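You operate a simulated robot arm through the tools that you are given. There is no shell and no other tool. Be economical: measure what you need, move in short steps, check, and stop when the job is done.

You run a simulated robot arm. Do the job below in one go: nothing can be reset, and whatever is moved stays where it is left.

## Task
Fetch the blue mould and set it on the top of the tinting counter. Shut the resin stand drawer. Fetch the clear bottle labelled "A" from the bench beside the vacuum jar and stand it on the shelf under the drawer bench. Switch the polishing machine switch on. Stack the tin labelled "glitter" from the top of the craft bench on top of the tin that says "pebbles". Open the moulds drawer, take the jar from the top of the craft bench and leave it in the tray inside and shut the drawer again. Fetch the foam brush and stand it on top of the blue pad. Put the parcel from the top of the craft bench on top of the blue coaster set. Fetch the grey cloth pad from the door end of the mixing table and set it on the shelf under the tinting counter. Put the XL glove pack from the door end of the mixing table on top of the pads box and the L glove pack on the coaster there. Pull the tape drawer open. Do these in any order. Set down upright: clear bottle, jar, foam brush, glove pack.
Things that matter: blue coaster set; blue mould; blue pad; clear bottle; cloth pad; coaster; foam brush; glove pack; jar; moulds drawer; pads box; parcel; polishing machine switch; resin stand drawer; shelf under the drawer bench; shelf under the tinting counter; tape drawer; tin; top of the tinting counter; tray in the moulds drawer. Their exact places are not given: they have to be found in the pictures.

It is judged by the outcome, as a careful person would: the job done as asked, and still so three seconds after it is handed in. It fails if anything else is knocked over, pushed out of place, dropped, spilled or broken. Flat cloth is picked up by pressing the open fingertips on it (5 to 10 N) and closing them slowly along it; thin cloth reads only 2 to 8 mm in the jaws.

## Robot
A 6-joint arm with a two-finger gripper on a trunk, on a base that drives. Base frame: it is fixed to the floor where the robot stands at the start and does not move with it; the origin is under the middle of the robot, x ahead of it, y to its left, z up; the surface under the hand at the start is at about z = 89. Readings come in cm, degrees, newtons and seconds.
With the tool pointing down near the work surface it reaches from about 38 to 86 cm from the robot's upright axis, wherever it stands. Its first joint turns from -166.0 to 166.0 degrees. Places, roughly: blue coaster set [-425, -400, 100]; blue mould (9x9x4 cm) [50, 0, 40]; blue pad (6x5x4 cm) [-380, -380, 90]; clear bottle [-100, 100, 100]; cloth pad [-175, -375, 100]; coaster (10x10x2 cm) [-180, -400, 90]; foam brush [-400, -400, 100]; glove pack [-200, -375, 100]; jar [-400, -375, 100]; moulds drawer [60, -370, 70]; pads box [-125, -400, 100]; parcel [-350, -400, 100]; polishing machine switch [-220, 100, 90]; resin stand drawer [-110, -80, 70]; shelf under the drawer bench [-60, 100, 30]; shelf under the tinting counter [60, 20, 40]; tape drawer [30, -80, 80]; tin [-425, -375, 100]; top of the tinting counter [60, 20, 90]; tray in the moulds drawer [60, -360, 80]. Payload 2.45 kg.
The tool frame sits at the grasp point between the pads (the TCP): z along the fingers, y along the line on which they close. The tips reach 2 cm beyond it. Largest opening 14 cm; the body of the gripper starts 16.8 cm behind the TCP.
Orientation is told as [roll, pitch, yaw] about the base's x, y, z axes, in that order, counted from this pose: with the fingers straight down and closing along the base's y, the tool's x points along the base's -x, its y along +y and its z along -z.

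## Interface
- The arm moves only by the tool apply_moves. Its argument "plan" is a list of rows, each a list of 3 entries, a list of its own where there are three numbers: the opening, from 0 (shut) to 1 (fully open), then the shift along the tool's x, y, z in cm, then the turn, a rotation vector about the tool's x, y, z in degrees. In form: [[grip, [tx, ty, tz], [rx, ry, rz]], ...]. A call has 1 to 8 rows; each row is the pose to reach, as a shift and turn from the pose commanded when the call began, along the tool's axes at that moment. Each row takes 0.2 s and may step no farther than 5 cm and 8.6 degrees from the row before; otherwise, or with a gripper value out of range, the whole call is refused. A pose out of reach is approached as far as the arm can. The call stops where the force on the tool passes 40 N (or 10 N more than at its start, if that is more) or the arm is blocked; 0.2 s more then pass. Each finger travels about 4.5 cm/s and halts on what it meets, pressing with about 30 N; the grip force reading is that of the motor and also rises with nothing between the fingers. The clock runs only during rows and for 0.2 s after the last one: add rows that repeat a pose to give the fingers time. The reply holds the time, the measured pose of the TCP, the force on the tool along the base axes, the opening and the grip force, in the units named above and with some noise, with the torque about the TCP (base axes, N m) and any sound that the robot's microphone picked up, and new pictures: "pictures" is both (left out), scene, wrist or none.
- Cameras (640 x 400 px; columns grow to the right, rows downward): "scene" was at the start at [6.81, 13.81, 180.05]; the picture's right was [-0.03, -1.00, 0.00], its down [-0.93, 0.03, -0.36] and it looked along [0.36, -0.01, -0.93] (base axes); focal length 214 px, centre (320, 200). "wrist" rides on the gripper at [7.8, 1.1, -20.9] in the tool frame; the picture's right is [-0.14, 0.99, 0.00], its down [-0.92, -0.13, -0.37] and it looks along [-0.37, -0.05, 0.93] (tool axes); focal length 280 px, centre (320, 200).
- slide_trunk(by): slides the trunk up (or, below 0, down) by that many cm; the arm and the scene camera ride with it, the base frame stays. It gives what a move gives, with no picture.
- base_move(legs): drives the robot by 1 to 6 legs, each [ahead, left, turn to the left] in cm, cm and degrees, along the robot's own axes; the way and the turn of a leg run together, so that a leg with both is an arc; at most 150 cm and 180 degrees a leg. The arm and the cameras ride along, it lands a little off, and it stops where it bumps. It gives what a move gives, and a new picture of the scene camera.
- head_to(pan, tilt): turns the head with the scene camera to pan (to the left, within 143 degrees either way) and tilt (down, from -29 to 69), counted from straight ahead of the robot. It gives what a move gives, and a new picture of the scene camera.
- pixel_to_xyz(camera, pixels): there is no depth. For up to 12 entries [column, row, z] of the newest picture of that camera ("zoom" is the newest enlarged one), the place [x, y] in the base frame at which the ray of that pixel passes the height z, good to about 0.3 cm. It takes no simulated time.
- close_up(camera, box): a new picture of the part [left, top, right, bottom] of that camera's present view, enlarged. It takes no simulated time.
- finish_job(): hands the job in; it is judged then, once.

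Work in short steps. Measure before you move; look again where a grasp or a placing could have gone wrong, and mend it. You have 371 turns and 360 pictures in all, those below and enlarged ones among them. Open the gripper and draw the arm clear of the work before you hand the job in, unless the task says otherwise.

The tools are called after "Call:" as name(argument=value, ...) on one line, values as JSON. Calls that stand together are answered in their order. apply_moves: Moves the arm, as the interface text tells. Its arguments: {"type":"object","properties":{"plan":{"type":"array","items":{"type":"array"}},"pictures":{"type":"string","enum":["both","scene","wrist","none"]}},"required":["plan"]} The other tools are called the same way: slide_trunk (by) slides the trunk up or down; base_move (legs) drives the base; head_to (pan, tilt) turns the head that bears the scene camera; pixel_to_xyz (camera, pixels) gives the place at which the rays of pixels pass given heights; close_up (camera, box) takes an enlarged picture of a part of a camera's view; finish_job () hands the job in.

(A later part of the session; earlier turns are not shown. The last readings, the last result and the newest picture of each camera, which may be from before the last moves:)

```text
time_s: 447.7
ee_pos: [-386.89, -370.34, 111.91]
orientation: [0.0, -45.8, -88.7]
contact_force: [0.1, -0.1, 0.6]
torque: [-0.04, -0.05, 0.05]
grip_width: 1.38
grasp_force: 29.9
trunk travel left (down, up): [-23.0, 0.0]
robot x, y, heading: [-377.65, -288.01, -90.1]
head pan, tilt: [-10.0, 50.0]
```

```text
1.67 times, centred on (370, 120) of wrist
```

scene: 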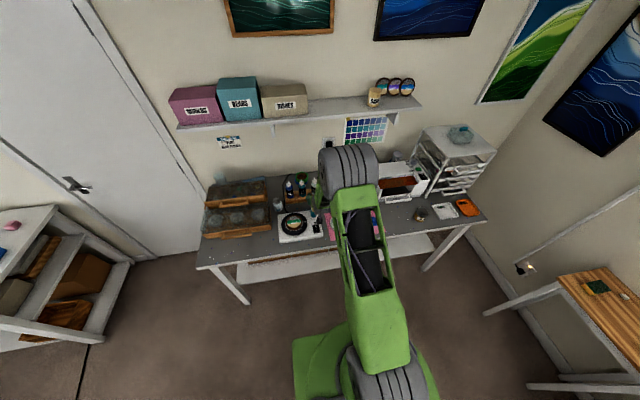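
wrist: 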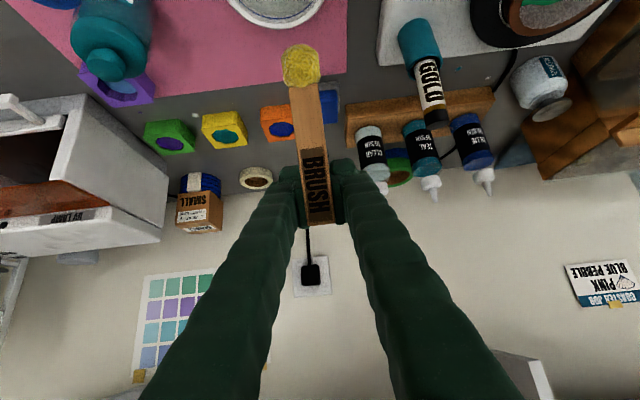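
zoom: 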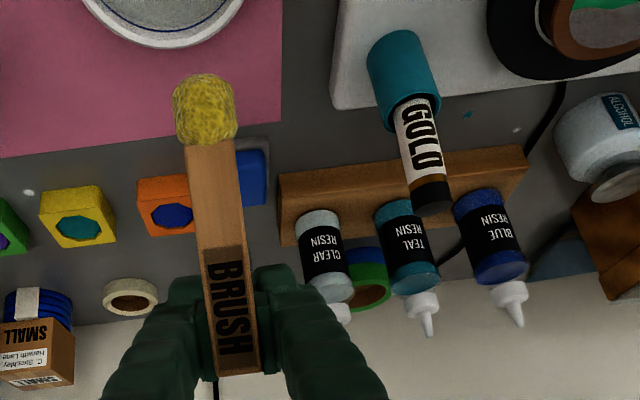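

The marker stayed in place. To judge the brush's tilt I back off and swing the hand to the left so the scene camera can see it from the side.

Call:
base_move(legs=[[-22, 0, 0]])

Call:
apply_moves(plan=[[0.05, [0, 4.5, 0], [0, 0, 0]], [0.05, [0, 9, 0], [0, 0, 0]], [0.05, [0, 13.5, 0], [0, 0, 0]], [0.05, [0, 18, 0], [0, 0, 0]], [0.05, [0, 22.5, 0], [0, 0, 0]], [0.05, [0, 27, 0], [0, 0, 0]]], pictures="none")

Call:
head_to(pan=10, tilt=40)

```text
time_s: 449.0
ee_pos: [-387.19, -360.36, 111.78]
orientation: [0.0, -45.7, -88.9]
contact_force: [0.0, -1.6, -0.3]
torque: [0.06, -0.03, 0.0]
grip_width: 1.36
grasp_force: 30.6
trunk travel left (down, up): [-23.0, 0.0]
robot x, y, heading: [-377.58, -277.76, -90.2]
head pan, tilt: [-10.0, 50.0]
stopped in leg 1: the robot was blocked; the commanded pose is now the measured one
```

scene: 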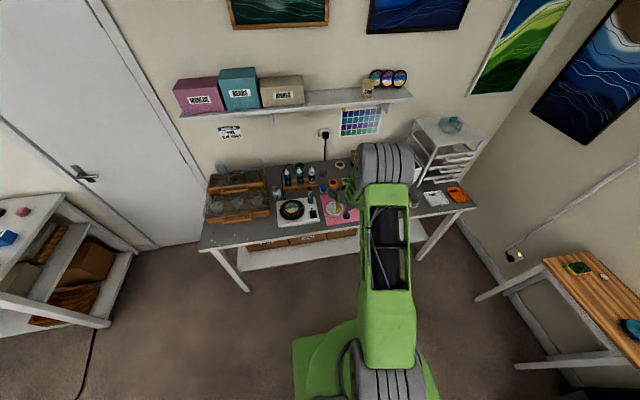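

```text
time_s: 450.4
ee_pos: [-359.66, -359.4, 112.14]
orientation: [-0.2, -46.0, -88.7]
contact_force: [-1.0, -0.2, -0.5]
torque: [-0.03, 0.03, -0.07]
grip_width: 1.39
grasp_force: 29.6
trunk travel left (down, up): [-23.0, 0.0]
robot x, y, heading: [-377.37, -277.81, -90.3]
head pan, tilt: [-10.0, 50.0]
```

```text
time_s: 451.2
ee_pos: [-359.95, -359.54, 112.08]
orientation: [-0.2, -46.0, -88.8]
contact_force: [0.0, 0.1, -0.4]
torque: [-0.02, 0.03, -0.01]
grip_width: 1.36
grasp_force: 29.7
trunk travel left (down, up): [-23.0, 0.0]
robot x, y, heading: [-377.68, -277.78, -90.0]
head pan, tilt: [10.0, 40.0]
```

scene: 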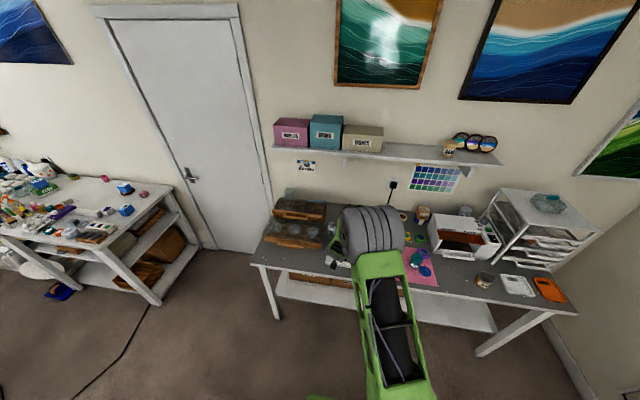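

The camera can't see it, but from the wrist images I estimate the brush leans ~26°, so pitching the tool to −72 makes it vertical. I return the hand to the pad's x and pitch.

Call:
apply_moves(plan=[[0.05, [0, -4.8, 0], [0, 0, 0]], [0.05, [0, -9.6, 0], [0, 0, 0]], [0.05, [0, -14.4, 0], [0, 0, 0]], [0.05, [0, -19.2, 0], [0, 0, 0]], [0.05, [0, -24, 0], [0, 0, 0]], [0.05, [0, -25.5, 0], [0, -6, 0]], [0.05, [0, -25.5, 0], [0, -12, 0]], [0.05, [0, -25.5, 0], [0, -18, 0]]], pictures="none")

Call:
apply_moves(plan=[[0.05, [0, 0, 0], [0, -4, 0]], [0.05, [0, 0, 0], [0, -8, 0]]], pictures="both")

```text
time_s: 453.0
ee_pos: [-385.48, -359.94, 112.15]
orientation: [-0.2, -64.0, -88.8]
contact_force: [0.0, 0.1, -0.3]
torque: [-0.03, 0.04, 0.01]
grip_width: 1.37
grasp_force: 30.3
trunk travel left (down, up): [-23.0, 0.0]
robot x, y, heading: [-377.56, -277.77, -90.3]
head pan, tilt: [10.0, 40.0]
```

```text
time_s: 453.6
ee_pos: [-385.43, -360.03, 112.02]
orientation: [-0.3, -71.9, -88.6]
contact_force: [0.0, 0.1, -1.1]
torque: [-0.02, 0.01, 0.01]
grip_width: 1.4
grasp_force: 29.5
trunk travel left (down, up): [-23.0, 0.0]
robot x, y, heading: [-377.45, -277.71, -90.4]
head pan, tilt: [10.0, 40.0]
```

scene: 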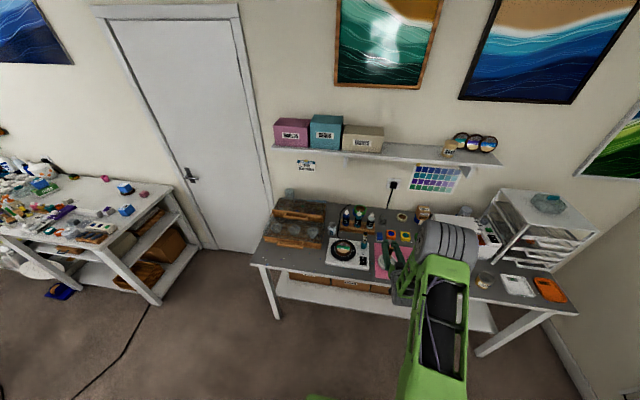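
wrist: 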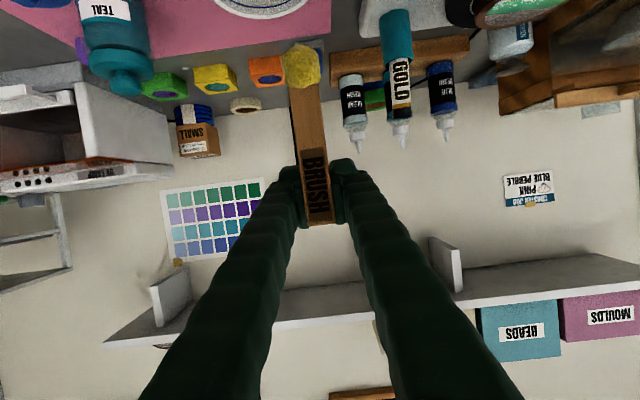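

The scene camera now sees the hand near (395,265). I zoom in to judge the brush.

Call:
close_up(camera="scene", box=[360, 225, 440, 300])

```text
5.33 times, centred on (400, 262) of scene
```

zoom: 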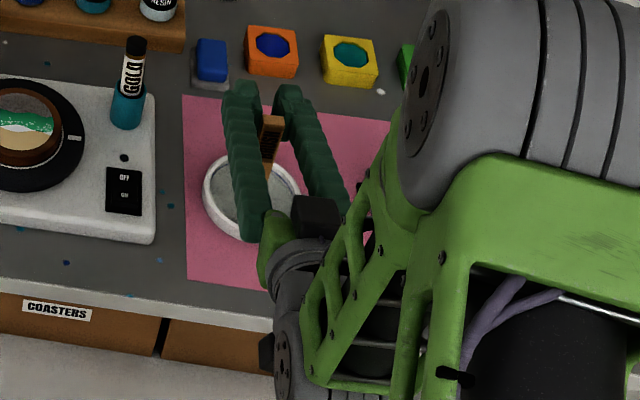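

The brush looks near vertical. I drive 23.5 cm forward over the pad.

Call:
base_move(legs=[[23.6, 0.3, 0]])

Call:
apply_moves(plan=[[0.05, [2, 0, 0.65], [0, 0, 0]], [0.05, [4.5, 0, 1.45], [0, 0, 0]]], pictures="wrist")

Call:
close_up(camera="scene", box=[340, 190, 440, 280])

```text
time_s: 455.4
ee_pos: [-385.45, -383.87, 112.04]
orientation: [-0.3, -71.9, -88.8]
contact_force: [0.0, -0.5, -0.9]
torque: [-0.04, 0.0, 0.0]
grip_width: 1.37
grasp_force: 30.4
trunk travel left (down, up): [-23.0, 0.0]
robot x, y, heading: [-377.43, -301.25, -90.5]
head pan, tilt: [10.0, 40.0]
```

scene: 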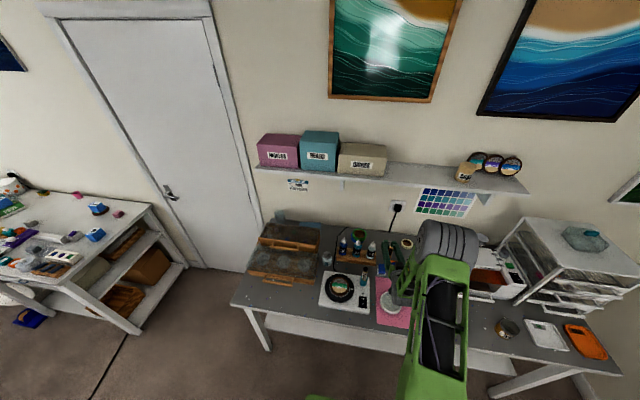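

```text
time_s: 456.0
ee_pos: [-385.46, -383.68, 107.36]
orientation: [-0.2, -72.0, -88.7]
contact_force: [0.6, 0.4, -0.2]
torque: [0.0, -0.02, 0.02]
grip_width: 1.37
grasp_force: 29.4
trunk travel left (down, up): [-23.0, 0.0]
robot x, y, heading: [-377.69, -301.53, -90.5]
head pan, tilt: [10.0, 40.0]
```

wrist: 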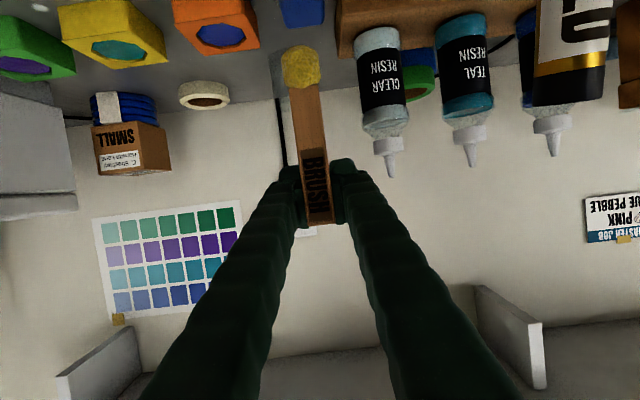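

```text
4.44 times, centred on (390, 235) of scene
```

zoom: 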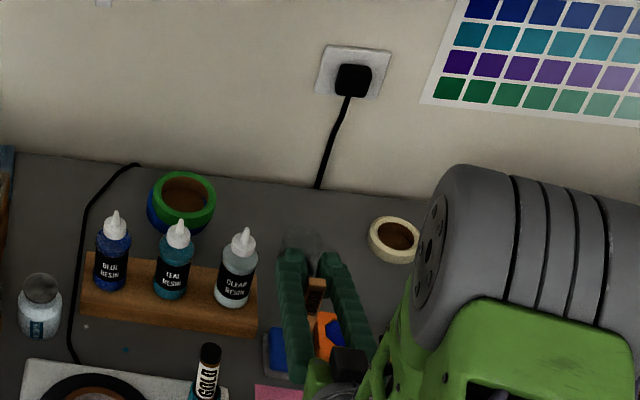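

Call:
pixel_to_xyz(camera="zoom", pixels=[[274, 328, 93], [270, 365, 93], [318, 280, 109], [264, 370, 90], [278, 345, 93]])

```text
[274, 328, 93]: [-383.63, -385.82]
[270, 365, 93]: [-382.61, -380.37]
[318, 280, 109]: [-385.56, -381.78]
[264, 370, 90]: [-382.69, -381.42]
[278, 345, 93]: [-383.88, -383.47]
```

The pad's edges agree with my estimate. I lower toward it.

Call:
apply_moves(plan=[[0.05, [1.4, 0.3, 0.46], [0, 0, 0]], [0.05, [2.85, 0.3, 0.93], [0, 0, 0]]], pictures="none")

Call:
apply_moves(plan=[[0.05, [0.4, 0, 0.13], [0, 0, 0]]], pictures="none")

Call:
apply_moves(plan=[[0.05, [0.4, 0, 0.13], [0, 0, 0]]], pictures="wrist")

```text
time_s: 456.6
ee_pos: [-385.0, -383.78, 104.47]
orientation: [-0.4, -72.0, -88.6]
contact_force: [-0.5, 0.7, -0.6]
torque: [-0.04, 0.0, 0.01]
grip_width: 1.39
grasp_force: 29.6
trunk travel left (down, up): [-23.0, 0.0]
robot x, y, heading: [-377.08, -301.74, -90.5]
head pan, tilt: [10.0, 40.0]
```

```text
time_s: 457.0
ee_pos: [-385.01, -383.69, 103.95]
orientation: [-0.3, -72.0, -88.6]
contact_force: [-0.4, -0.6, 0.3]
torque: [-0.01, -0.01, 0.03]
grip_width: 1.35
grasp_force: 30.4
trunk travel left (down, up): [-23.0, 0.0]
robot x, y, heading: [-377.62, -301.69, -90.7]
head pan, tilt: [10.0, 40.0]
```

```text
time_s: 457.4
ee_pos: [-385.18, -383.78, 103.52]
orientation: [-0.3, -72.0, -88.6]
contact_force: [0.1, -0.3, -0.1]
torque: [-0.02, 0.03, -0.03]
grip_width: 1.4
grasp_force: 29.9
trunk travel left (down, up): [-23.0, 0.0]
robot x, y, heading: [-377.53, -301.6, -90.5]
head pan, tilt: [10.0, 40.0]
```

wrist: 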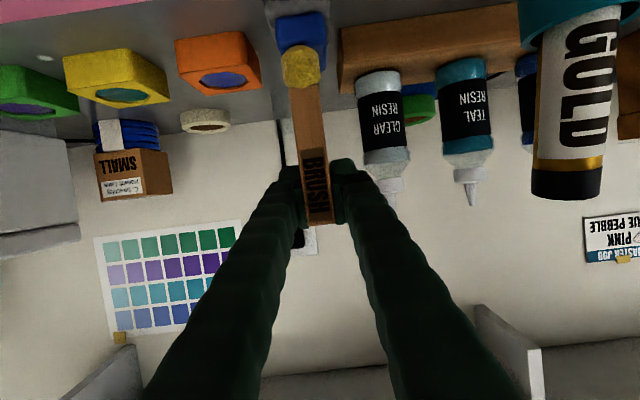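

Call:
close_up(camera="wrist", box=[250, 0, 350, 100])

```text
4.00 times, centred on (300, 50) of wrist
```

zoom: 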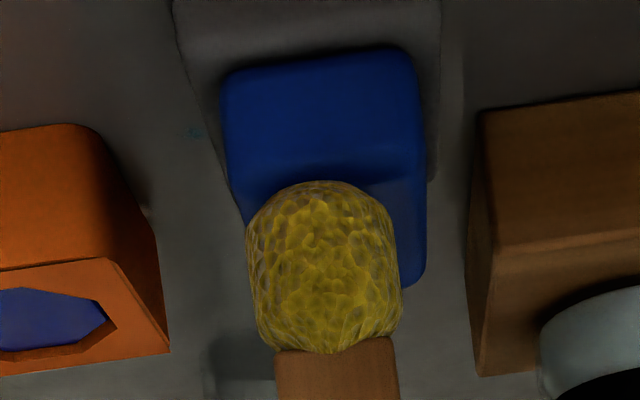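

The foam is close to the pad's near edge; I shift 1.3 cm forward, then continue down.

Call:
apply_moves(plan=[[0.05, [-0.4, 0, 1.25], [0, 0, 0]]], pictures="none")

Call:
apply_moves(plan=[[0.05, [0.3, 0, 0.1], [0, 0, 0]]], pictures="none")

Call:
close_up(camera="wrist", box=[250, 0, 350, 100])

```text
time_s: 457.8
ee_pos: [-385.1, -385.12, 103.52]
orientation: [-0.3, -71.9, -88.7]
contact_force: [-0.1, -0.2, -0.3]
torque: [0.02, 0.01, 0.0]
grip_width: 1.37
grasp_force: 30.3
trunk travel left (down, up): [-23.0, 0.0]
robot x, y, heading: [-377.62, -301.74, -90.3]
head pan, tilt: [10.0, 40.0]
```

```text
time_s: 458.2
ee_pos: [-385.02, -385.1, 103.31]
orientation: [-0.2, -71.9, -88.7]
contact_force: [0.1, 0.3, 1.6]
torque: [-0.02, 0.03, 0.0]
grip_width: 1.39
grasp_force: 30.7
trunk travel left (down, up): [-23.0, 0.0]
robot x, y, heading: [-377.39, -301.71, -90.4]
head pan, tilt: [10.0, 40.0]
```

```text
4.00 times, centred on (300, 50) of wrist
```

zoom: 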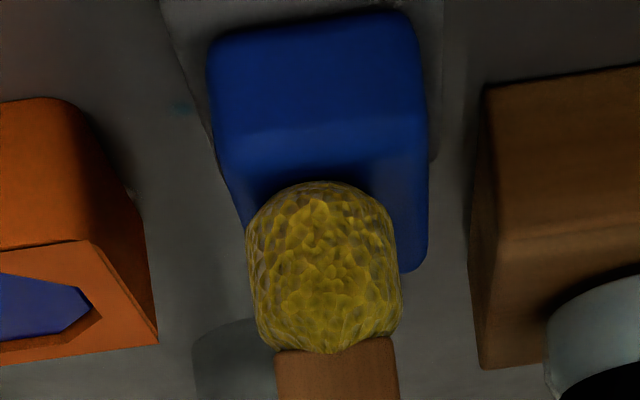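

Slight contact is starting. I go 0.3 cm more.

Call:
apply_moves(plan=[[0.05, [0.25, 0, 0.08], [0, 0, 0]]], pictures="none")

Call:
apply_moves(plan=[[0.05, [0.25, 0, 0.08], [0, 0, 0]]], pictures="none")

```text
time_s: 458.6
ee_pos: [-385.08, -384.98, 103.32]
orientation: [-0.5, -72.3, -88.6]
contact_force: [0.3, 1.7, 12.3]
torque: [0.52, 0.01, -0.02]
grip_width: 1.36
grasp_force: 30.2
trunk travel left (down, up): [-23.0, 0.0]
robot x, y, heading: [-377.58, -301.95, -90.3]
head pan, tilt: [10.0, 40.0]
```

```text
time_s: 459.0
ee_pos: [-385.2, -384.98, 103.31]
orientation: [-0.5, -72.5, -88.5]
contact_force: [1.2, 2.6, 29.1]
torque: [0.93, -0.02, -0.04]
grip_width: 1.38
grasp_force: 29.5
trunk travel left (down, up): [-23.0, 0.0]
robot x, y, heading: [-377.68, -301.88, -90.7]
head pan, tilt: [10.0, 40.0]
```

The contact torque shows the foam touches ~2.4 cm on the robot side, so the brush still leans. I lift 1.2 cm, pitch a further −12° and test again.

Call:
apply_moves(plan=[[0.05, [-1.4, 0, -0.45], [0, 0, 0]], [0.05, [-1.6, 0, -0.5], [0, -6, 0]], [0.05, [-1.6, 0, -0.5], [0, -12, 0]]], pictures="wrist")

Call:
close_up(camera="wrist", box=[250, 0, 350, 100])

Call:
close_up(camera="scene", box=[350, 210, 430, 280])

```text
time_s: 459.8
ee_pos: [-385.16, -385.17, 104.38]
orientation: [-0.9, -83.8, -88.1]
contact_force: [-0.2, -0.2, -0.6]
torque: [0.01, 0.0, 0.01]
grip_width: 1.37
grasp_force: 29.8
trunk travel left (down, up): [-23.0, 0.0]
robot x, y, heading: [-377.39, -301.69, -90.2]
head pan, tilt: [10.0, 40.0]
```

wrist: 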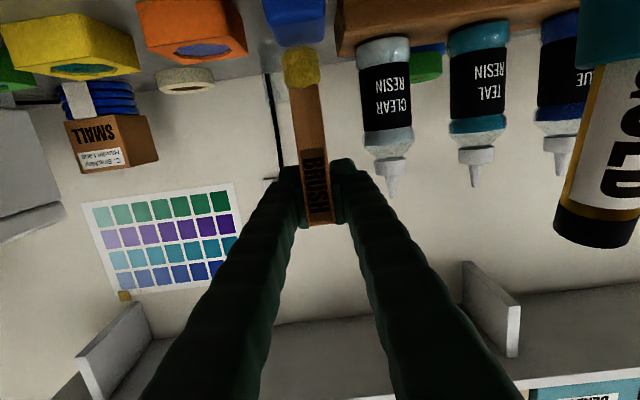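

```text
4.00 times, centred on (300, 50) of wrist
```

zoom: 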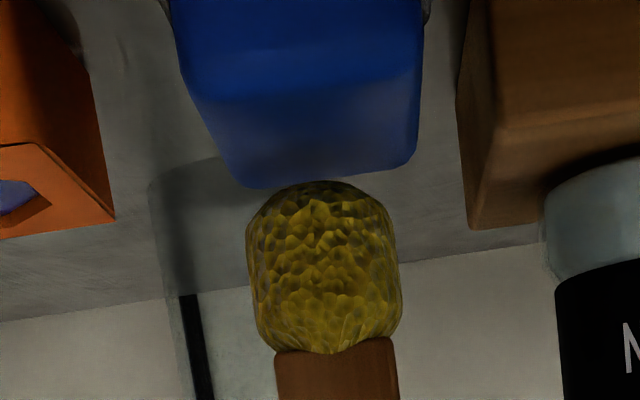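

```text
5.71 times, centred on (390, 245) of scene
```

zoom: 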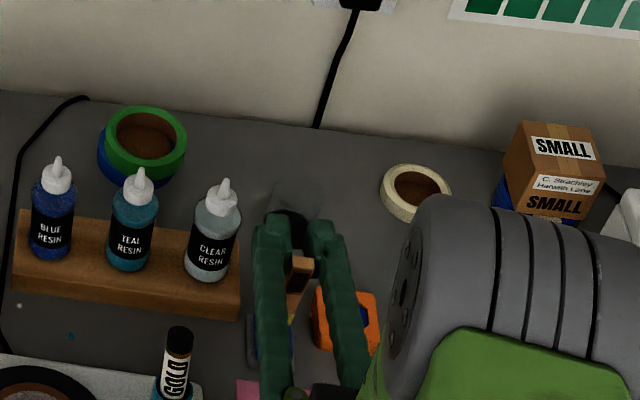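

Call:
apply_moves(plan=[[0.05, [0.5, 0, 0.05], [0, 0, 0]]], pictures="none")

Call:
apply_moves(plan=[[0.05, [0.35, 0, 0.04], [0, 0, 0]]], pictures="none")

Call:
apply_moves(plan=[[0.05, [0.3, 0, 0.03], [0, 0, 0]]], pictures="none")

```text
time_s: 460.2
ee_pos: [-385.06, -385.17, 103.78]
orientation: [-0.7, -84.0, -88.1]
contact_force: [-0.5, -0.8, -0.4]
torque: [0.01, -0.03, 0.0]
grip_width: 1.39
grasp_force: 29.8
trunk travel left (down, up): [-23.0, 0.0]
robot x, y, heading: [-377.2, -301.96, -90.5]
head pan, tilt: [10.0, 40.0]
```

```text
time_s: 460.6
ee_pos: [-385.08, -385.12, 103.8]
orientation: [-1.1, -84.2, -87.9]
contact_force: [-0.3, 1.6, 10.1]
torque: [0.38, -0.01, 0.0]
grip_width: 1.39
grasp_force: 29.5
trunk travel left (down, up): [-23.0, 0.0]
robot x, y, heading: [-377.39, -301.32, -90.5]
head pan, tilt: [10.0, 40.0]
```

```text
time_s: 461.0
ee_pos: [-385.12, -385.17, 103.71]
orientation: [-1.5, -84.4, -87.4]
contact_force: [0.6, 3.3, 24.8]
torque: [0.77, -0.02, -0.01]
grip_width: 1.37
grasp_force: 30.0
trunk travel left (down, up): [-23.0, 0.0]
robot x, y, heading: [-377.16, -301.43, -90.3]
head pan, tilt: [10.0, 40.0]
```

I have few pictures left, so I work by force readings. I raise 0.5 cm, recentre over the pad, and relax the grip very gradually so the brush can swing to vertical just above the pad.

Call:
apply_moves(plan=[[0.05, [-0.7, 0, 0], [0, 0, 0]], [0.07, [-0.7, 0, -1.4], [0, 0, 0]], [0.08, [-0.7, 0, -1.4], [0, 0, 0]], [0.088, [-0.7, 0, -1.4], [0, 0, 0]]], pictures="none")

Call:
apply_moves(plan=[[0.092, [0, 0, 0], [0, 0, 0]]], pictures="none")

Call:
apply_moves(plan=[[0.094, [0, 0, 0], [0, 0, 0]]], pictures="none")

```text
time_s: 462.0
ee_pos: [-385.0, -383.68, 103.96]
orientation: [-0.7, -83.9, -88.3]
contact_force: [-0.6, 0.5, -1.1]
torque: [0.0, -0.03, 0.03]
grip_width: 1.37
grasp_force: 29.9
trunk travel left (down, up): [-23.0, 0.0]
robot x, y, heading: [-377.22, -301.72, -90.2]
head pan, tilt: [10.0, 40.0]
```

```text
time_s: 462.4
ee_pos: [-385.08, -383.7, 104.1]
orientation: [-0.7, -84.0, -88.3]
contact_force: [-0.4, 0.4, 0.0]
torque: [0.03, 0.04, 0.01]
grip_width: 1.36
grasp_force: 30.1
trunk travel left (down, up): [-23.0, 0.0]
robot x, y, heading: [-377.65, -301.48, -90.2]
head pan, tilt: [10.0, 40.0]
```

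```text
time_s: 462.8
ee_pos: [-385.04, -383.69, 104.01]
orientation: [-0.9, -84.0, -88.1]
contact_force: [0.0, -1.1, 0.5]
torque: [-0.01, 0.03, -0.01]
grip_width: 1.46
grasp_force: 1.4
trunk travel left (down, up): [-23.0, 0.0]
robot x, y, heading: [-377.77, -301.17, -90.5]
head pan, tilt: [10.0, 40.0]
```

The jaws just let go (1.46 cm). I look once.

Call:
close_up(camera="wrist", box=[240, 0, 400, 240])

```text
1.67 times, centred on (320, 120) of wrist
```

zoom: 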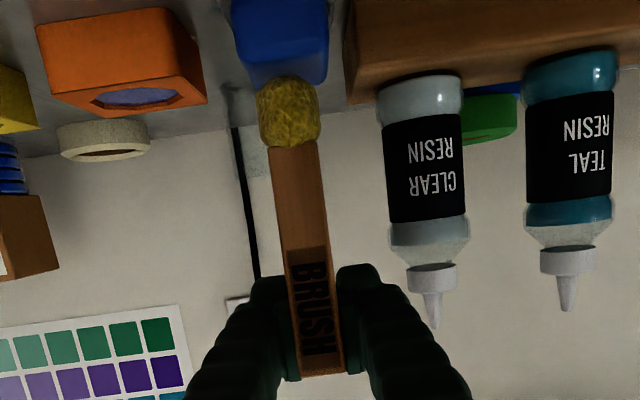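

The brush seems to stand on the pad. I open a little more and look once again.

Call:
apply_moves(plan=[[0.11, [0, 0, 0], [0, 0, 0]], [0.13, [0, 0, 0], [0, 0, 0]], [0.15, [0, 0, 0], [0, 0, 0]]], pictures="wrist")

```text
time_s: 463.6
ee_pos: [-385.12, -383.73, 104.05]
orientation: [-0.8, -84.0, -88.2]
contact_force: [-0.4, 0.5, -0.3]
torque: [0.02, 0.02, -0.02]
grip_width: 2.07
grasp_force: 0.0
trunk travel left (down, up): [-23.0, 0.0]
robot x, y, heading: [-377.51, -302.03, -90.3]
head pan, tilt: [10.0, 40.0]
```

wrist: 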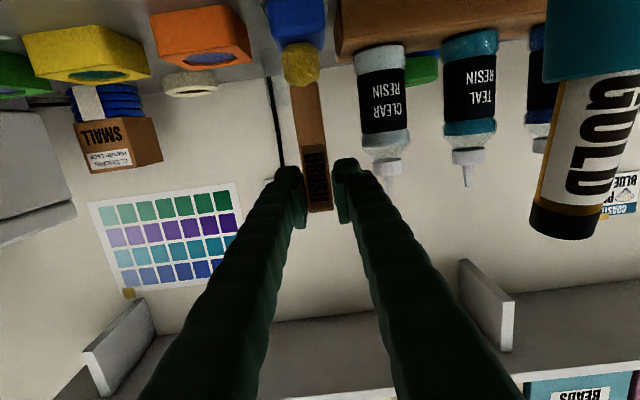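

The brush stands upright on the pad. I open wider, withdraw straight back and raise the hand, without pictures.

Call:
apply_moves(plan=[[0.25, [0, 0, 0], [0, 0, 0]], [0.3, [0, 0, 0], [0, 0, 0]], [0.3, [0, 0, -4.8], [0, 0, 0]], [0.3, [0, 0, -9.6], [0, 0, 0]], [0.3, [0, 0, -14.4], [0, 0, 0]], [0.3, [-4.4, 0, -16], [0, 0, 0]], [0.3, [-8.8, 0, -18], [0, 0, 0]], [0.3, [-13, 0, -20], [0, 0, 0]]], pictures="none")

Call:
apply_moves(plan=[[0.3, [0, 0, -4.5], [0, 0, 0]], [0.3, [0, 0, -9], [0, 0, 0]]], pictures="wrist")

```text
time_s: 465.4
ee_pos: [-385.27, -365.03, 119.38]
orientation: [-0.9, -84.0, -88.1]
contact_force: [0.4, 0.5, -0.8]
torque: [-0.01, 0.0, 0.0]
grip_width: 4.2
grasp_force: 0.0
trunk travel left (down, up): [-23.0, 0.0]
robot x, y, heading: [-377.35, -301.58, -90.6]
head pan, tilt: [10.0, 40.0]
```

```text
time_s: 466.0
ee_pos: [-387.59, -359.05, 116.93]
orientation: [-0.2, -84.0, -88.7]
contact_force: [-0.2, 1.0, -0.1]
torque: [-0.01, -0.01, 0.04]
grip_width: 4.21
grasp_force: 0.0
out of reach, approached as far as the arm can: row 1, 2
trunk travel left (down, up): [-23.0, 0.0]
robot x, y, heading: [-377.55, -301.63, -90.6]
head pan, tilt: [10.0, 40.0]
```

wrist: 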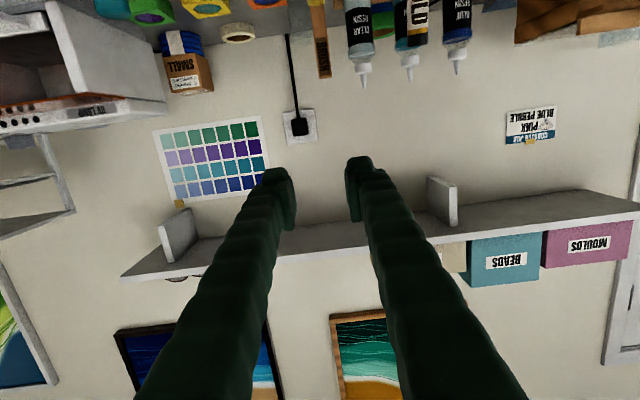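

The brush stands well. Now I travel to the moulds drawer along the aisle (one multi-leg drive).

Call:
base_move(legs=[[-8, 0, 0.6], [0, 120, 0], [0, 120, 0], [0, 130, 0]])

Call:
head_to(pan=35, tilt=42)

```text
time_s: 499.1
ee_pos: [-16.94, -350.38, 116.81]
orientation: [-0.8, -84.1, -88.2]
contact_force: [0.9, -0.4, 0.8]
torque: [0.01, 0.03, 0.02]
grip_width: 4.21
grasp_force: 0.0
trunk travel left (down, up): [-23.0, 0.0]
robot x, y, heading: [-7.17, -292.4, -90.6]
head pan, tilt: [10.0, 40.0]
```

scene: 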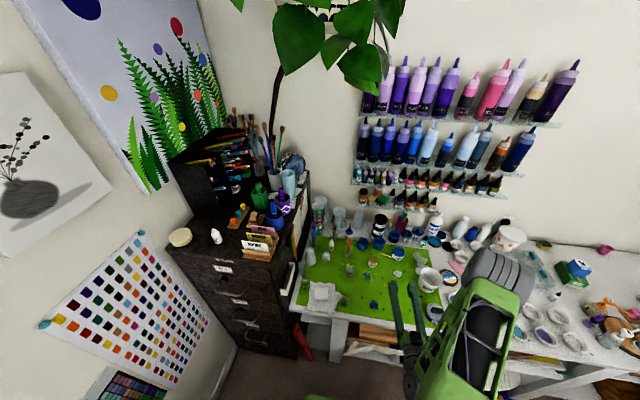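

```text
time_s: 499.9
ee_pos: [-16.94, -350.22, 116.74]
orientation: [-0.9, -84.1, -88.3]
contact_force: [0.2, -0.1, 0.5]
torque: [-0.01, 0.01, 0.01]
grip_width: 4.18
grasp_force: 0.0
trunk travel left (down, up): [-23.0, 0.0]
robot x, y, heading: [-6.71, -292.3, -90.2]
head pan, tilt: [35.0, 42.0]
```

scene: 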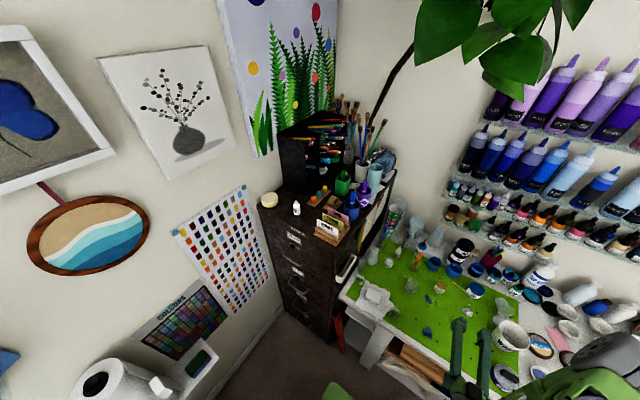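

I zoom on the cabinet's front to read the drawer labels.

Call:
close_up(camera="scene", box=[250, 190, 370, 350])

```text
2.50 times, centred on (310, 270) of scene
```

zoom: 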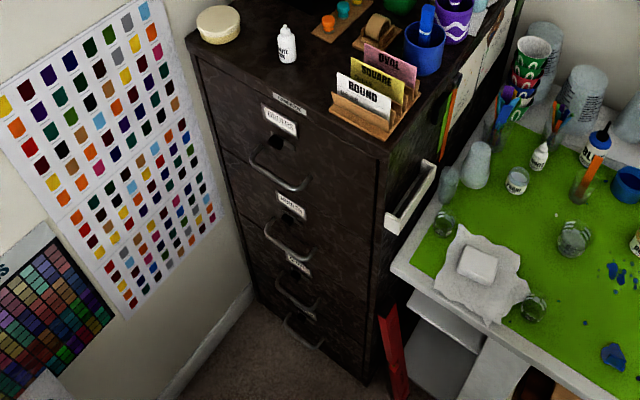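

Call:
pixel_to_xyz(camera="zoom", pixels=[[368, 382, 0], [388, 155, 120], [388, 155, 130], [388, 155, 140], [190, 40, 130], [300, 255, 80], [268, 222, 80], [310, 258, 70], [268, 222, 70], [292, 205, 80], [300, 190, 95], [322, 318, 60]])

```text
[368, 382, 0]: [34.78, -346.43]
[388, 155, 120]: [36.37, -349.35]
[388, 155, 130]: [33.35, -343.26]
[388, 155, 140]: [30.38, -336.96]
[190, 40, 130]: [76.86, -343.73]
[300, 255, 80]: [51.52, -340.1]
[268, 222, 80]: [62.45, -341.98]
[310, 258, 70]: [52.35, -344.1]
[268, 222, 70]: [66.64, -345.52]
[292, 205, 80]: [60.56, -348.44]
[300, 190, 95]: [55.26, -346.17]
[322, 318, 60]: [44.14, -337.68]
```

The second drawer (handle ≈ (56, −342.5, 75)) should be MOULDS. I position the robot beside it and turn 42° left.

Call:
base_move(legs=[[-7, 12, 0], [0, 0, 42]])

Call:
apply_moves(plan=[[0.4, [0, 1.5, 0], [7.5, 0, 0]], [0.4, [0, 3, 0], [15, 0, 0]], [0.4, [0, 4.5, 0], [22.5, 0, 0]], [0.4, [0, 6, 0], [30, 0, 0]], [0.4, [0, 7.5, 0], [37.5, 0, 0]], [0.4, [0, 9, 0], [44, 0, 0]]], pictures="none")

```text
time_s: 503.6
ee_pos: [35.92, -335.49, 116.8]
orientation: [-0.9, -84.1, -46.6]
contact_force: [-0.6, 1.1, -1.1]
torque: [0.01, 0.03, -0.02]
grip_width: 4.2
grasp_force: 0.1
trunk travel left (down, up): [-23.0, 0.0]
robot x, y, heading: [5.14, -285.98, -49.2]
head pan, tilt: [35.0, 42.0]
```

scene: 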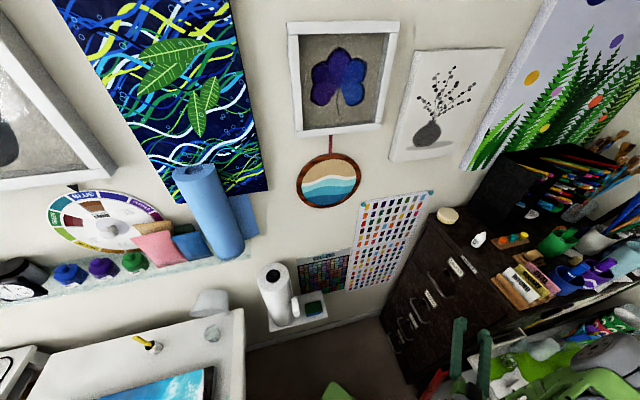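

```text
time_s: 505.0
ee_pos: [42.69, -329.24, 116.75]
orientation: [-44.4, -84.0, -47.3]
contact_force: [0.3, 0.1, 0.2]
torque: [-0.02, 0.0, 0.0]
grip_width: 5.61
grasp_force: 0.0
out of reach, approached as far as the arm can: row 1, 2
trunk travel left (down, up): [-23.0, 0.0]
robot x, y, heading: [5.14, -285.63, -48.5]
head pan, tilt: [35.0, 42.0]
```

The tool now points at the cabinet (−y). I lower the trunk and roll the tool −90° while moving in front of the handle.

Call:
slide_trunk(by=-15)

Call:
apply_moves(plan=[[0.4, [3.2, 1.65, -0.5], [0, 0, -8.4]], [0.4, [6.4, 3.3, -1], [0, 0, -16.8]], [0.4, [9.6, 4.95, -1.5], [0, 0, -25.2]], [0.4, [12.8, 6.6, -2], [0, 0, -33.6]], [0.4, [16, 8.25, -2.5], [0, 0, -42]], [0.4, [19.2, 9.9, -3], [0, 0, -50.4]], [0.4, [22.4, 11.5, -3.5], [0, 0, -58.8]], [0.4, [25.6, 13.2, -4], [0, 0, -67]]], pictures="none")

Call:
apply_moves(plan=[[0.4, [0, 0, 0], [0, 0, -8]], [0.4, [0, 0, 0], [0, 0, -16]], [0.4, [0, 0, 0], [0, 0, -23]]], pictures="none")

```text
time_s: 506.7
ee_pos: [42.59, -329.39, 101.77]
orientation: [-44.8, -84.1, -46.8]
contact_force: [0.1, -0.1, 0.2]
torque: [0.01, -0.02, 0.07]
grip_width: 5.61
grasp_force: 0.1
trunk travel left (down, up): [-8.0, 15.0]
robot x, y, heading: [5.37, -285.56, -48.8]
head pan, tilt: [35.0, 42.0]
```

```text
time_s: 508.5
ee_pos: [54.18, -323.55, 75.71]
orientation: [-85.6, -18.7, -3.1]
contact_force: [0.5, 0.1, 0.6]
torque: [0.01, 0.01, -0.02]
grip_width: 5.6
grasp_force: 0.1
trunk travel left (down, up): [-8.0, 15.0]
robot x, y, heading: [4.83, -285.65, -49.0]
head pan, tilt: [35.0, 42.0]
```

```text
time_s: 509.3
ee_pos: [54.14, -323.72, 75.72]
orientation: [-85.8, 4.3, -1.3]
contact_force: [-0.4, -0.2, -0.5]
torque: [-0.02, 0.01, -0.01]
grip_width: 5.61
grasp_force: 0.1
trunk travel left (down, up): [-8.0, 15.0]
robot x, y, heading: [4.88, -285.59, -48.8]
head pan, tilt: [35.0, 42.0]
```

Jaws are vertical, pointing at the cabinet. I look through the wrist camera.

Call:
close_up(camera="wrist", box=[0, 0, 640, 400])

```text
1.00 times, centred on (320, 200) of wrist (not enlarged: the box is as wide or as high as the picture)
```

zoom: 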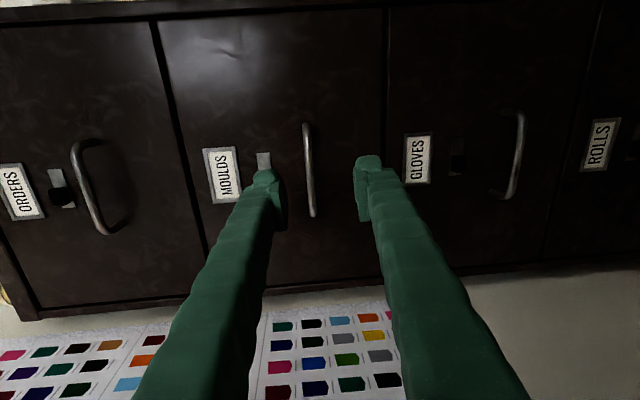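

MOULDS is indeed the second drawer; its handle bar is ≈1.5 cm above and 1.6 cm to +x of the axis. I correct and advance, then close.

Call:
apply_moves(plan=[[0.4, [-1.6, -1.5, 0], [0, 0, 0]], [0.4, [-1.6, -1.5, 4.8], [0, 0, 0]], [0.4, [-1.6, -1.5, 9.6], [0, 0, 0]], [0.4, [-1.6, -1.5, 14.4], [0, 0, 0]], [0.4, [-1.6, -1.5, 17.5], [0, 0, 0]]], pictures="wrist")

```text
time_s: 510.5
ee_pos: [55.33, -341.41, 75.74]
orientation: [-85.9, 4.1, -1.2]
contact_force: [0.0, 0.2, 0.6]
torque: [0.02, -0.01, 0.01]
grip_width: 5.61
grasp_force: 0.0
trunk travel left (down, up): [-8.0, 15.0]
robot x, y, heading: [5.6, -285.61, -48.9]
head pan, tilt: [35.0, 42.0]
```

wrist: 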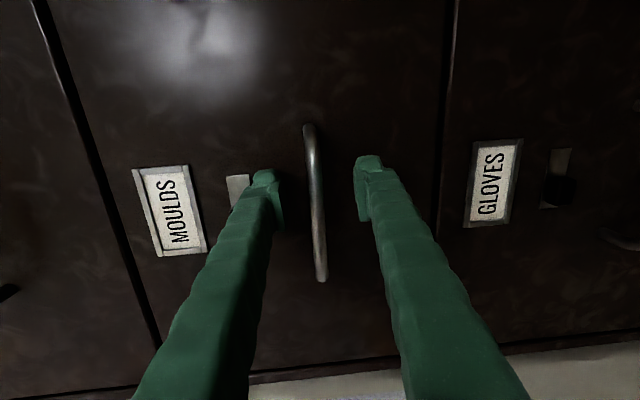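

The bar lies right between the jaws. I close and pull the drawer out 26 cm.

Call:
apply_moves(plan=[[0.2, [0, -0.3, 0], [0, 0, 0]], [0, [0, -0.3, 0], [0, 0, 0]], [0, [0, -0.3, 0], [0, 0, 0]], [0, [0, -0.3, 0], [0, 0, 0]], [0, [0, -0.3, -2], [0, 0, 0]], [0, [0, -0.3, -5], [0, 0, 0]], [0, [0, -0.3, -8], [0, 0, 0]], [0, [0, -0.3, -11], [0, 0, 0]]], pictures="none")

Call:
apply_moves(plan=[[0, [0, 0, -3], [0, 0, 0]], [0, [0, 0, -6], [0, 0, 0]], [0, [0, 0, -9], [0, 0, 0]], [0, [0, 0, -12], [0, 0, 0]], [0, [0, 0, -15], [0, 0, 0]]], pictures="wrist")

```text
time_s: 512.2
ee_pos: [55.23, -332.35, 75.91]
orientation: [-85.1, 4.4, -1.3]
contact_force: [1.2, 3.0, -11.4]
torque: [-0.18, -1.5, 0.84]
grip_width: 0.89
grasp_force: 37.2
trunk travel left (down, up): [-8.0, 15.0]
robot x, y, heading: [5.31, -285.85, -48.8]
head pan, tilt: [35.0, 42.0]
stopped in row 8: the force on the tool passed its limit at 43 N (the readings are from after the stop); the commanded pose is now the measured one
```

```text
time_s: 512.9
ee_pos: [55.27, -326.83, 75.92]
orientation: [-84.4, 4.7, -1.2]
contact_force: [0.3, 2.8, -14.6]
torque: [-0.16, -1.57, 0.92]
grip_width: 0.88
grasp_force: 36.5
trunk travel left (down, up): [-8.0, 15.0]
robot x, y, heading: [5.22, -286.01, -48.9]
head pan, tilt: [35.0, 42.0]
stopped in row 3: the force on the tool passed its limit at 43 N (the readings are from after the stop); the commanded pose is now the measured one
```

wrist: 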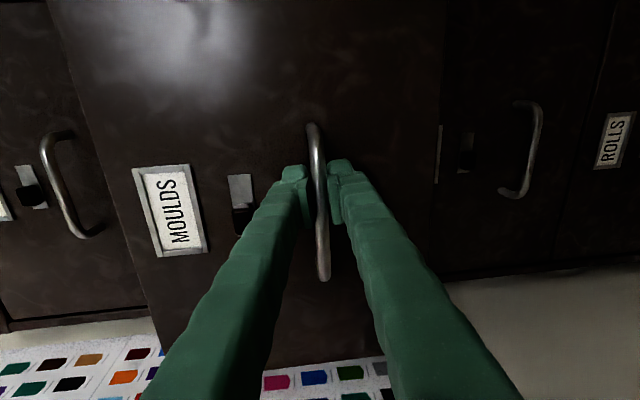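

The drawer is out 15 cm. I keep pulling more slowly.

Call:
apply_moves(plan=[[0, [0, 0.3, -1.2], [0, 0, 0]], [0, [0, 0.4, -2.4], [0, 0, 0]], [0, [0, 0.5, -3.6], [0, 0, 0]], [0, [0, 0.6, -4.8], [0, 0, 0]], [0, [0, 0.6, -6], [0, 0, 0]], [0, [0, 0.6, -7.2], [0, 0, 0]], [0, [0, 0.6, -8.4], [0, 0, 0]], [0, [0, 0.6, -9.6], [0, 0, 0]]], pictures="none")

Call:
apply_moves(plan=[[0, [0, 0, -1.2], [0, 0, 0]], [0, [0, 0, -2.4], [0, 0, 0]], [0, [0, 0, -3.6], [0, 0, 0]], [0, [0, 0, -4.8], [0, 0, 0]]], pictures="none")

```text
time_s: 514.6
ee_pos: [55.36, -317.89, 75.83]
orientation: [-84.0, 4.8, -1.4]
contact_force: [0.9, 2.8, -12.4]
torque: [-0.08, -1.46, -0.15]
grip_width: 0.9
grasp_force: 37.2
trunk travel left (down, up): [-8.0, 15.0]
robot x, y, heading: [5.31, -285.57, -48.9]
head pan, tilt: [35.0, 42.0]
stopped in row 8: the force on the tool passed its limit at 42 N (the readings are from after the stop); the commanded pose is now the measured one
```

```text
time_s: 515.5
ee_pos: [55.28, -314.34, 76.03]
orientation: [-83.6, 4.9, -1.5]
contact_force: [2.8, 2.4, -12.9]
torque: [-0.07, -1.53, 0.09]
grip_width: 0.88
grasp_force: 36.1
trunk travel left (down, up): [-8.0, 15.0]
robot x, y, heading: [4.99, -285.8, -48.9]
head pan, tilt: [35.0, 42.0]
stopped in row 4: the force on the tool passed its limit at 42 N (the readings are from after the stop); the commanded pose is now the measured one
```

The drawer is open ~27 cm. I release, retreat, and undo the roll while rising.

Call:
apply_moves(plan=[[0.15, [0, 0, 0], [0, 0, 0]], [0.3, [0, 0, 0], [0, 0, 0]], [0.4, [0, 0, 0], [0, 0, 0]], [0.4, [0.5, 0, -3], [0, 0, 0]], [0.4, [1, 0, -6], [0, 0, 0]]], pictures="none")

Call:
slide_trunk(by=15)

Call:
apply_moves(plan=[[0.4, [1.5, -3, 0.5], [0, 0, 8.4]], [0.4, [3, -6, 1], [0, 0, 16.8]], [0.4, [4.5, -9, 1.5], [0, 0, 25.2]], [0.4, [6, -12, 2], [0, 0, 33.6]], [0.4, [7.5, -15, 2.5], [0, 0, 42]], [0.4, [9, -18, 3], [0, 0, 50.4]], [0.4, [10.5, -21, 3.5], [0, 0, 58.8]], [0.4, [12, -24, 4], [0, 0, 67]]], pictures="none")

Call:
apply_moves(plan=[[0.4, [0, 0, 0], [0, 0, 8]], [0.4, [0, 0, 0], [0, 0, 16]], [0.4, [0, 0, 0], [0, 0, 23]]], pictures="none")

```text
time_s: 516.6
ee_pos: [54.51, -308.22, 76.89]
orientation: [-83.8, 5.1, -1.4]
contact_force: [0.2, 0.4, -0.3]
torque: [0.02, 0.0, 0.02]
grip_width: 5.61
grasp_force: 0.1
trunk travel left (down, up): [-8.0, 15.0]
robot x, y, heading: [5.08, -286.1, -48.8]
head pan, tilt: [35.0, 42.0]
```

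```text
time_s: 518.4
ee_pos: [54.49, -308.4, 91.75]
orientation: [-83.8, 5.1, -1.3]
contact_force: [-0.2, -0.1, 0.0]
torque: [0.02, 0.0, 0.0]
grip_width: 5.6
grasp_force: 0.0
trunk travel left (down, up): [-23.0, 0.0]
robot x, y, heading: [5.13, -285.59, -49.1]
head pan, tilt: [35.0, 42.0]
```

```text
time_s: 520.2
ee_pos: [44.07, -314.64, 116.31]
orientation: [-76.9, -61.4, -13.5]
contact_force: [-0.1, 0.0, 0.2]
torque: [-0.03, 0.02, 0.01]
grip_width: 5.62
grasp_force: 0.1
trunk travel left (down, up): [-23.0, 0.0]
robot x, y, heading: [5.24, -285.39, -48.8]
head pan, tilt: [35.0, 42.0]
```

```text
time_s: 521.0
ee_pos: [44.35, -314.75, 116.17]
orientation: [-38.1, -82.1, -53.6]
contact_force: [0.4, 0.3, 0.3]
torque: [0.01, 0.03, -0.02]
grip_width: 5.6
grasp_force: 0.0
trunk travel left (down, up): [-23.0, 0.0]
robot x, y, heading: [5.35, -285.38, -49.0]
head pan, tilt: [35.0, 42.0]
```

I realign the tool with the robot's heading at travel radius.

Call:
apply_moves(plan=[[0.4, [0, -1, 3.5], [-7.4, 0, 0]], [0.4, [0, -2, 7], [-14.8, 0, 0]], [0.4, [0, -3, 10.5], [-22.2, 0, 0]], [0.4, [0, -4, 14], [-29.6, 0, 0]], [0.4, [0, -5, 17.5], [-37, 0, 0]], [0.4, [0, -5.8, 21], [-43.5, 0, 0]]], pictures="none")

Call:
head_to(pan=10, tilt=52)

```text
time_s: 522.4
ee_pos: [38.76, -334.83, 114.37]
orientation: [3.4, -82.1, -50.5]
contact_force: [-6.5, -3.6, 0.1]
torque: [0.09, -0.09, 1.19]
grip_width: 5.63
grasp_force: 0.0
out of reach, approached as far as the arm can: row 4, 5
trunk travel left (down, up): [-23.0, 0.0]
robot x, y, heading: [5.15, -286.01, -49.0]
head pan, tilt: [35.0, 42.0]
```

```text
time_s: 523.3
ee_pos: [39.13, -334.48, 114.39]
orientation: [3.7, -82.0, -50.3]
contact_force: [-0.2, -0.2, 0.4]
torque: [0.01, -0.02, 0.02]
grip_width: 5.59
grasp_force: 0.1
trunk travel left (down, up): [-23.0, 0.0]
robot x, y, heading: [5.59, -285.53, -48.9]
head pan, tilt: [10.0, 52.0]
```

scene: 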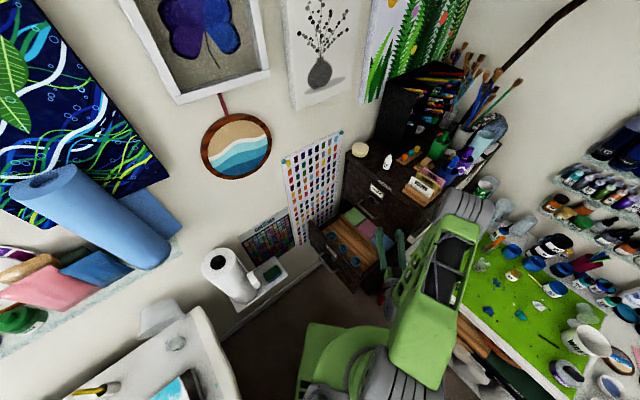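

I zoom into the open drawer.

Call:
close_up(camera="scene", box=[295, 190, 415, 300])

Call:
pixel_to_xyz(camera="zoom", pixels=[[80, 190, 90], [310, 375, 90], [230, 60, 90], [60, 180, 90], [300, 350, 88], [150, 215, 75], [240, 290, 75], [300, 150, 75], [260, 90, 80]])

```text
3.64 times, centred on (355, 245) of scene
```

zoom: 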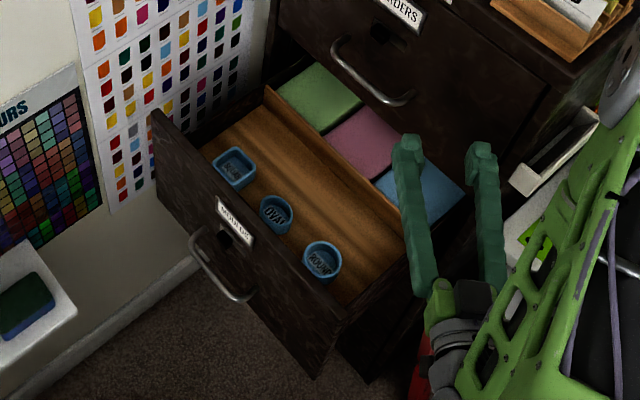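

```text
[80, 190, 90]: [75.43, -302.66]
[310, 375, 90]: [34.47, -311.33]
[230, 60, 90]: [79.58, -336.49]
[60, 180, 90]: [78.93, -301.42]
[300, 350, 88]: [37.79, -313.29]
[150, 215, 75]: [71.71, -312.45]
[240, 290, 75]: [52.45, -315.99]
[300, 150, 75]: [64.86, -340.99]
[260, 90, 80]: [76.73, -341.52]
```

Call:
pixel_to_xyz(camera="zoom", pixels=[[310, 190, 72], [310, 190, 76], [310, 190, 80], [265, 95, 80], [405, 240, 80], [265, 95, 76], [405, 240, 76], [235, 175, 78], [277, 213, 78], [322, 260, 78], [165, 120, 90], [330, 375, 90]])

```text
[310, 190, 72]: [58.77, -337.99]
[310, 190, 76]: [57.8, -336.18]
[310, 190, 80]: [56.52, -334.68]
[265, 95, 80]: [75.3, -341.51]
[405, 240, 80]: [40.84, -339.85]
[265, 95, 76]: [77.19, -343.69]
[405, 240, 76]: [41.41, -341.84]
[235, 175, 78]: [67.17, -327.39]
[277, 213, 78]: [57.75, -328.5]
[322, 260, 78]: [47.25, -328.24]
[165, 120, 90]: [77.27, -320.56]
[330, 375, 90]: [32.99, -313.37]
```

I now bring the tool back to pointing down (crossing in the arm's plane), raise it, and travel back to the craft bench for the jar.

Call:
apply_moves(plan=[[0.5, [0, -0.3, 0], [1, 8, 0]], [0.5, [0, -0.6, 0], [2, 16, 0]], [0.5, [0, -1, 0], [2.4, 24, 0]], [0.5, [0, -1, 0], [2.4, 32, 0]], [0.5, [0, -1, 0], [2.4, 40, 0]]], pictures="none")

Call:
apply_moves(plan=[[0.5, [0, 0, 0], [0, 8, 0]], [0.5, [0, 0, 0], [0, 16, 0]], [0.5, [0, 0, 0], [0, 24, 0]], [0.5, [0, 0, 0], [0, 32, 0]], [0.5, [0, 0, 0], [0, 40, 0]]], pictures="none")

```text
time_s: 524.5
ee_pos: [37.18, -336.04, 114.37]
orientation: [-0.6, -42.0, -49.8]
contact_force: [0.7, 0.6, 0.3]
torque: [-0.06, 0.02, -0.01]
grip_width: 6.98
grasp_force: 0.1
out of reach, approached as far as the arm can: row 1, 2, 3, 4
trunk travel left (down, up): [-23.0, 0.0]
robot x, y, heading: [5.3, -285.52, -49.3]
head pan, tilt: [10.0, 52.0]
```

```text
time_s: 525.7
ee_pos: [37.28, -336.17, 114.31]
orientation: [-0.3, -1.8, -50.3]
contact_force: [-0.1, -1.0, 0.4]
torque: [0.0, -0.03, -0.01]
grip_width: 6.99
grasp_force: 0.1
out of reach, approached as far as the arm can: row 3, 4
trunk travel left (down, up): [-23.0, 0.0]
robot x, y, heading: [4.84, -285.45, -49.0]
head pan, tilt: [10.0, 52.0]
```

Call:
apply_moves(plan=[[0.6, [0, 0, -4], [0, 1.8, 0]]], pictures="none")

Call:
base_move(legs=[[0, 0, -41], [7, 0, 0], [0, -133, 0], [0, -133, 0], [0, -133, 0]])

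Call:
close_up(camera="wrist", box=[0, 0, 640, 400])

```text
time_s: 526.1
ee_pos: [37.09, -335.82, 118.48]
orientation: [-0.4, -0.2, -50.4]
contact_force: [0.3, 0.6, 0.8]
torque: [-0.03, 0.01, 0.01]
grip_width: 8.41
grasp_force: 0.1
trunk travel left (down, up): [-23.0, 0.0]
robot x, y, heading: [5.0, -285.72, -49.2]
head pan, tilt: [10.0, 52.0]
```

```text
time_s: 563.4
ee_pos: [-403.24, -350.58, 118.43]
orientation: [-0.5, -0.2, -92.1]
contact_force: [-1.0, 1.1, 0.8]
torque: [-0.01, -0.03, -0.02]
grip_width: 8.39
grasp_force: 0.0
trunk travel left (down, up): [-23.0, 0.0]
robot x, y, heading: [-393.4, -292.06, -90.6]
head pan, tilt: [10.0, 52.0]
```

scene: 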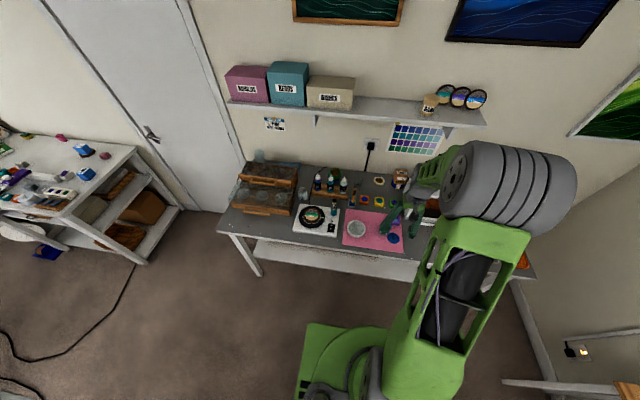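

```text
1.00 times, centred on (320, 200) of wrist (not enlarged: the box is as wide or as high as the picture)
```

zoom: 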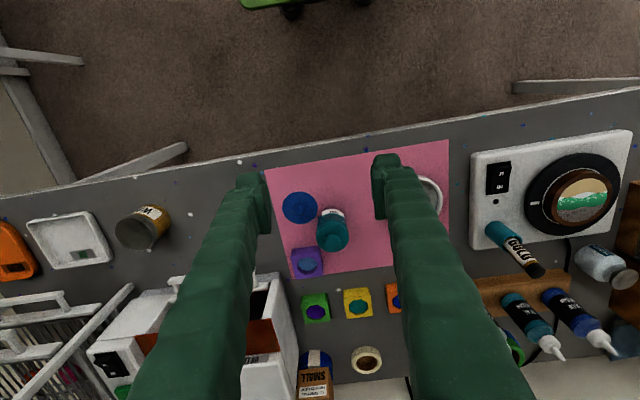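

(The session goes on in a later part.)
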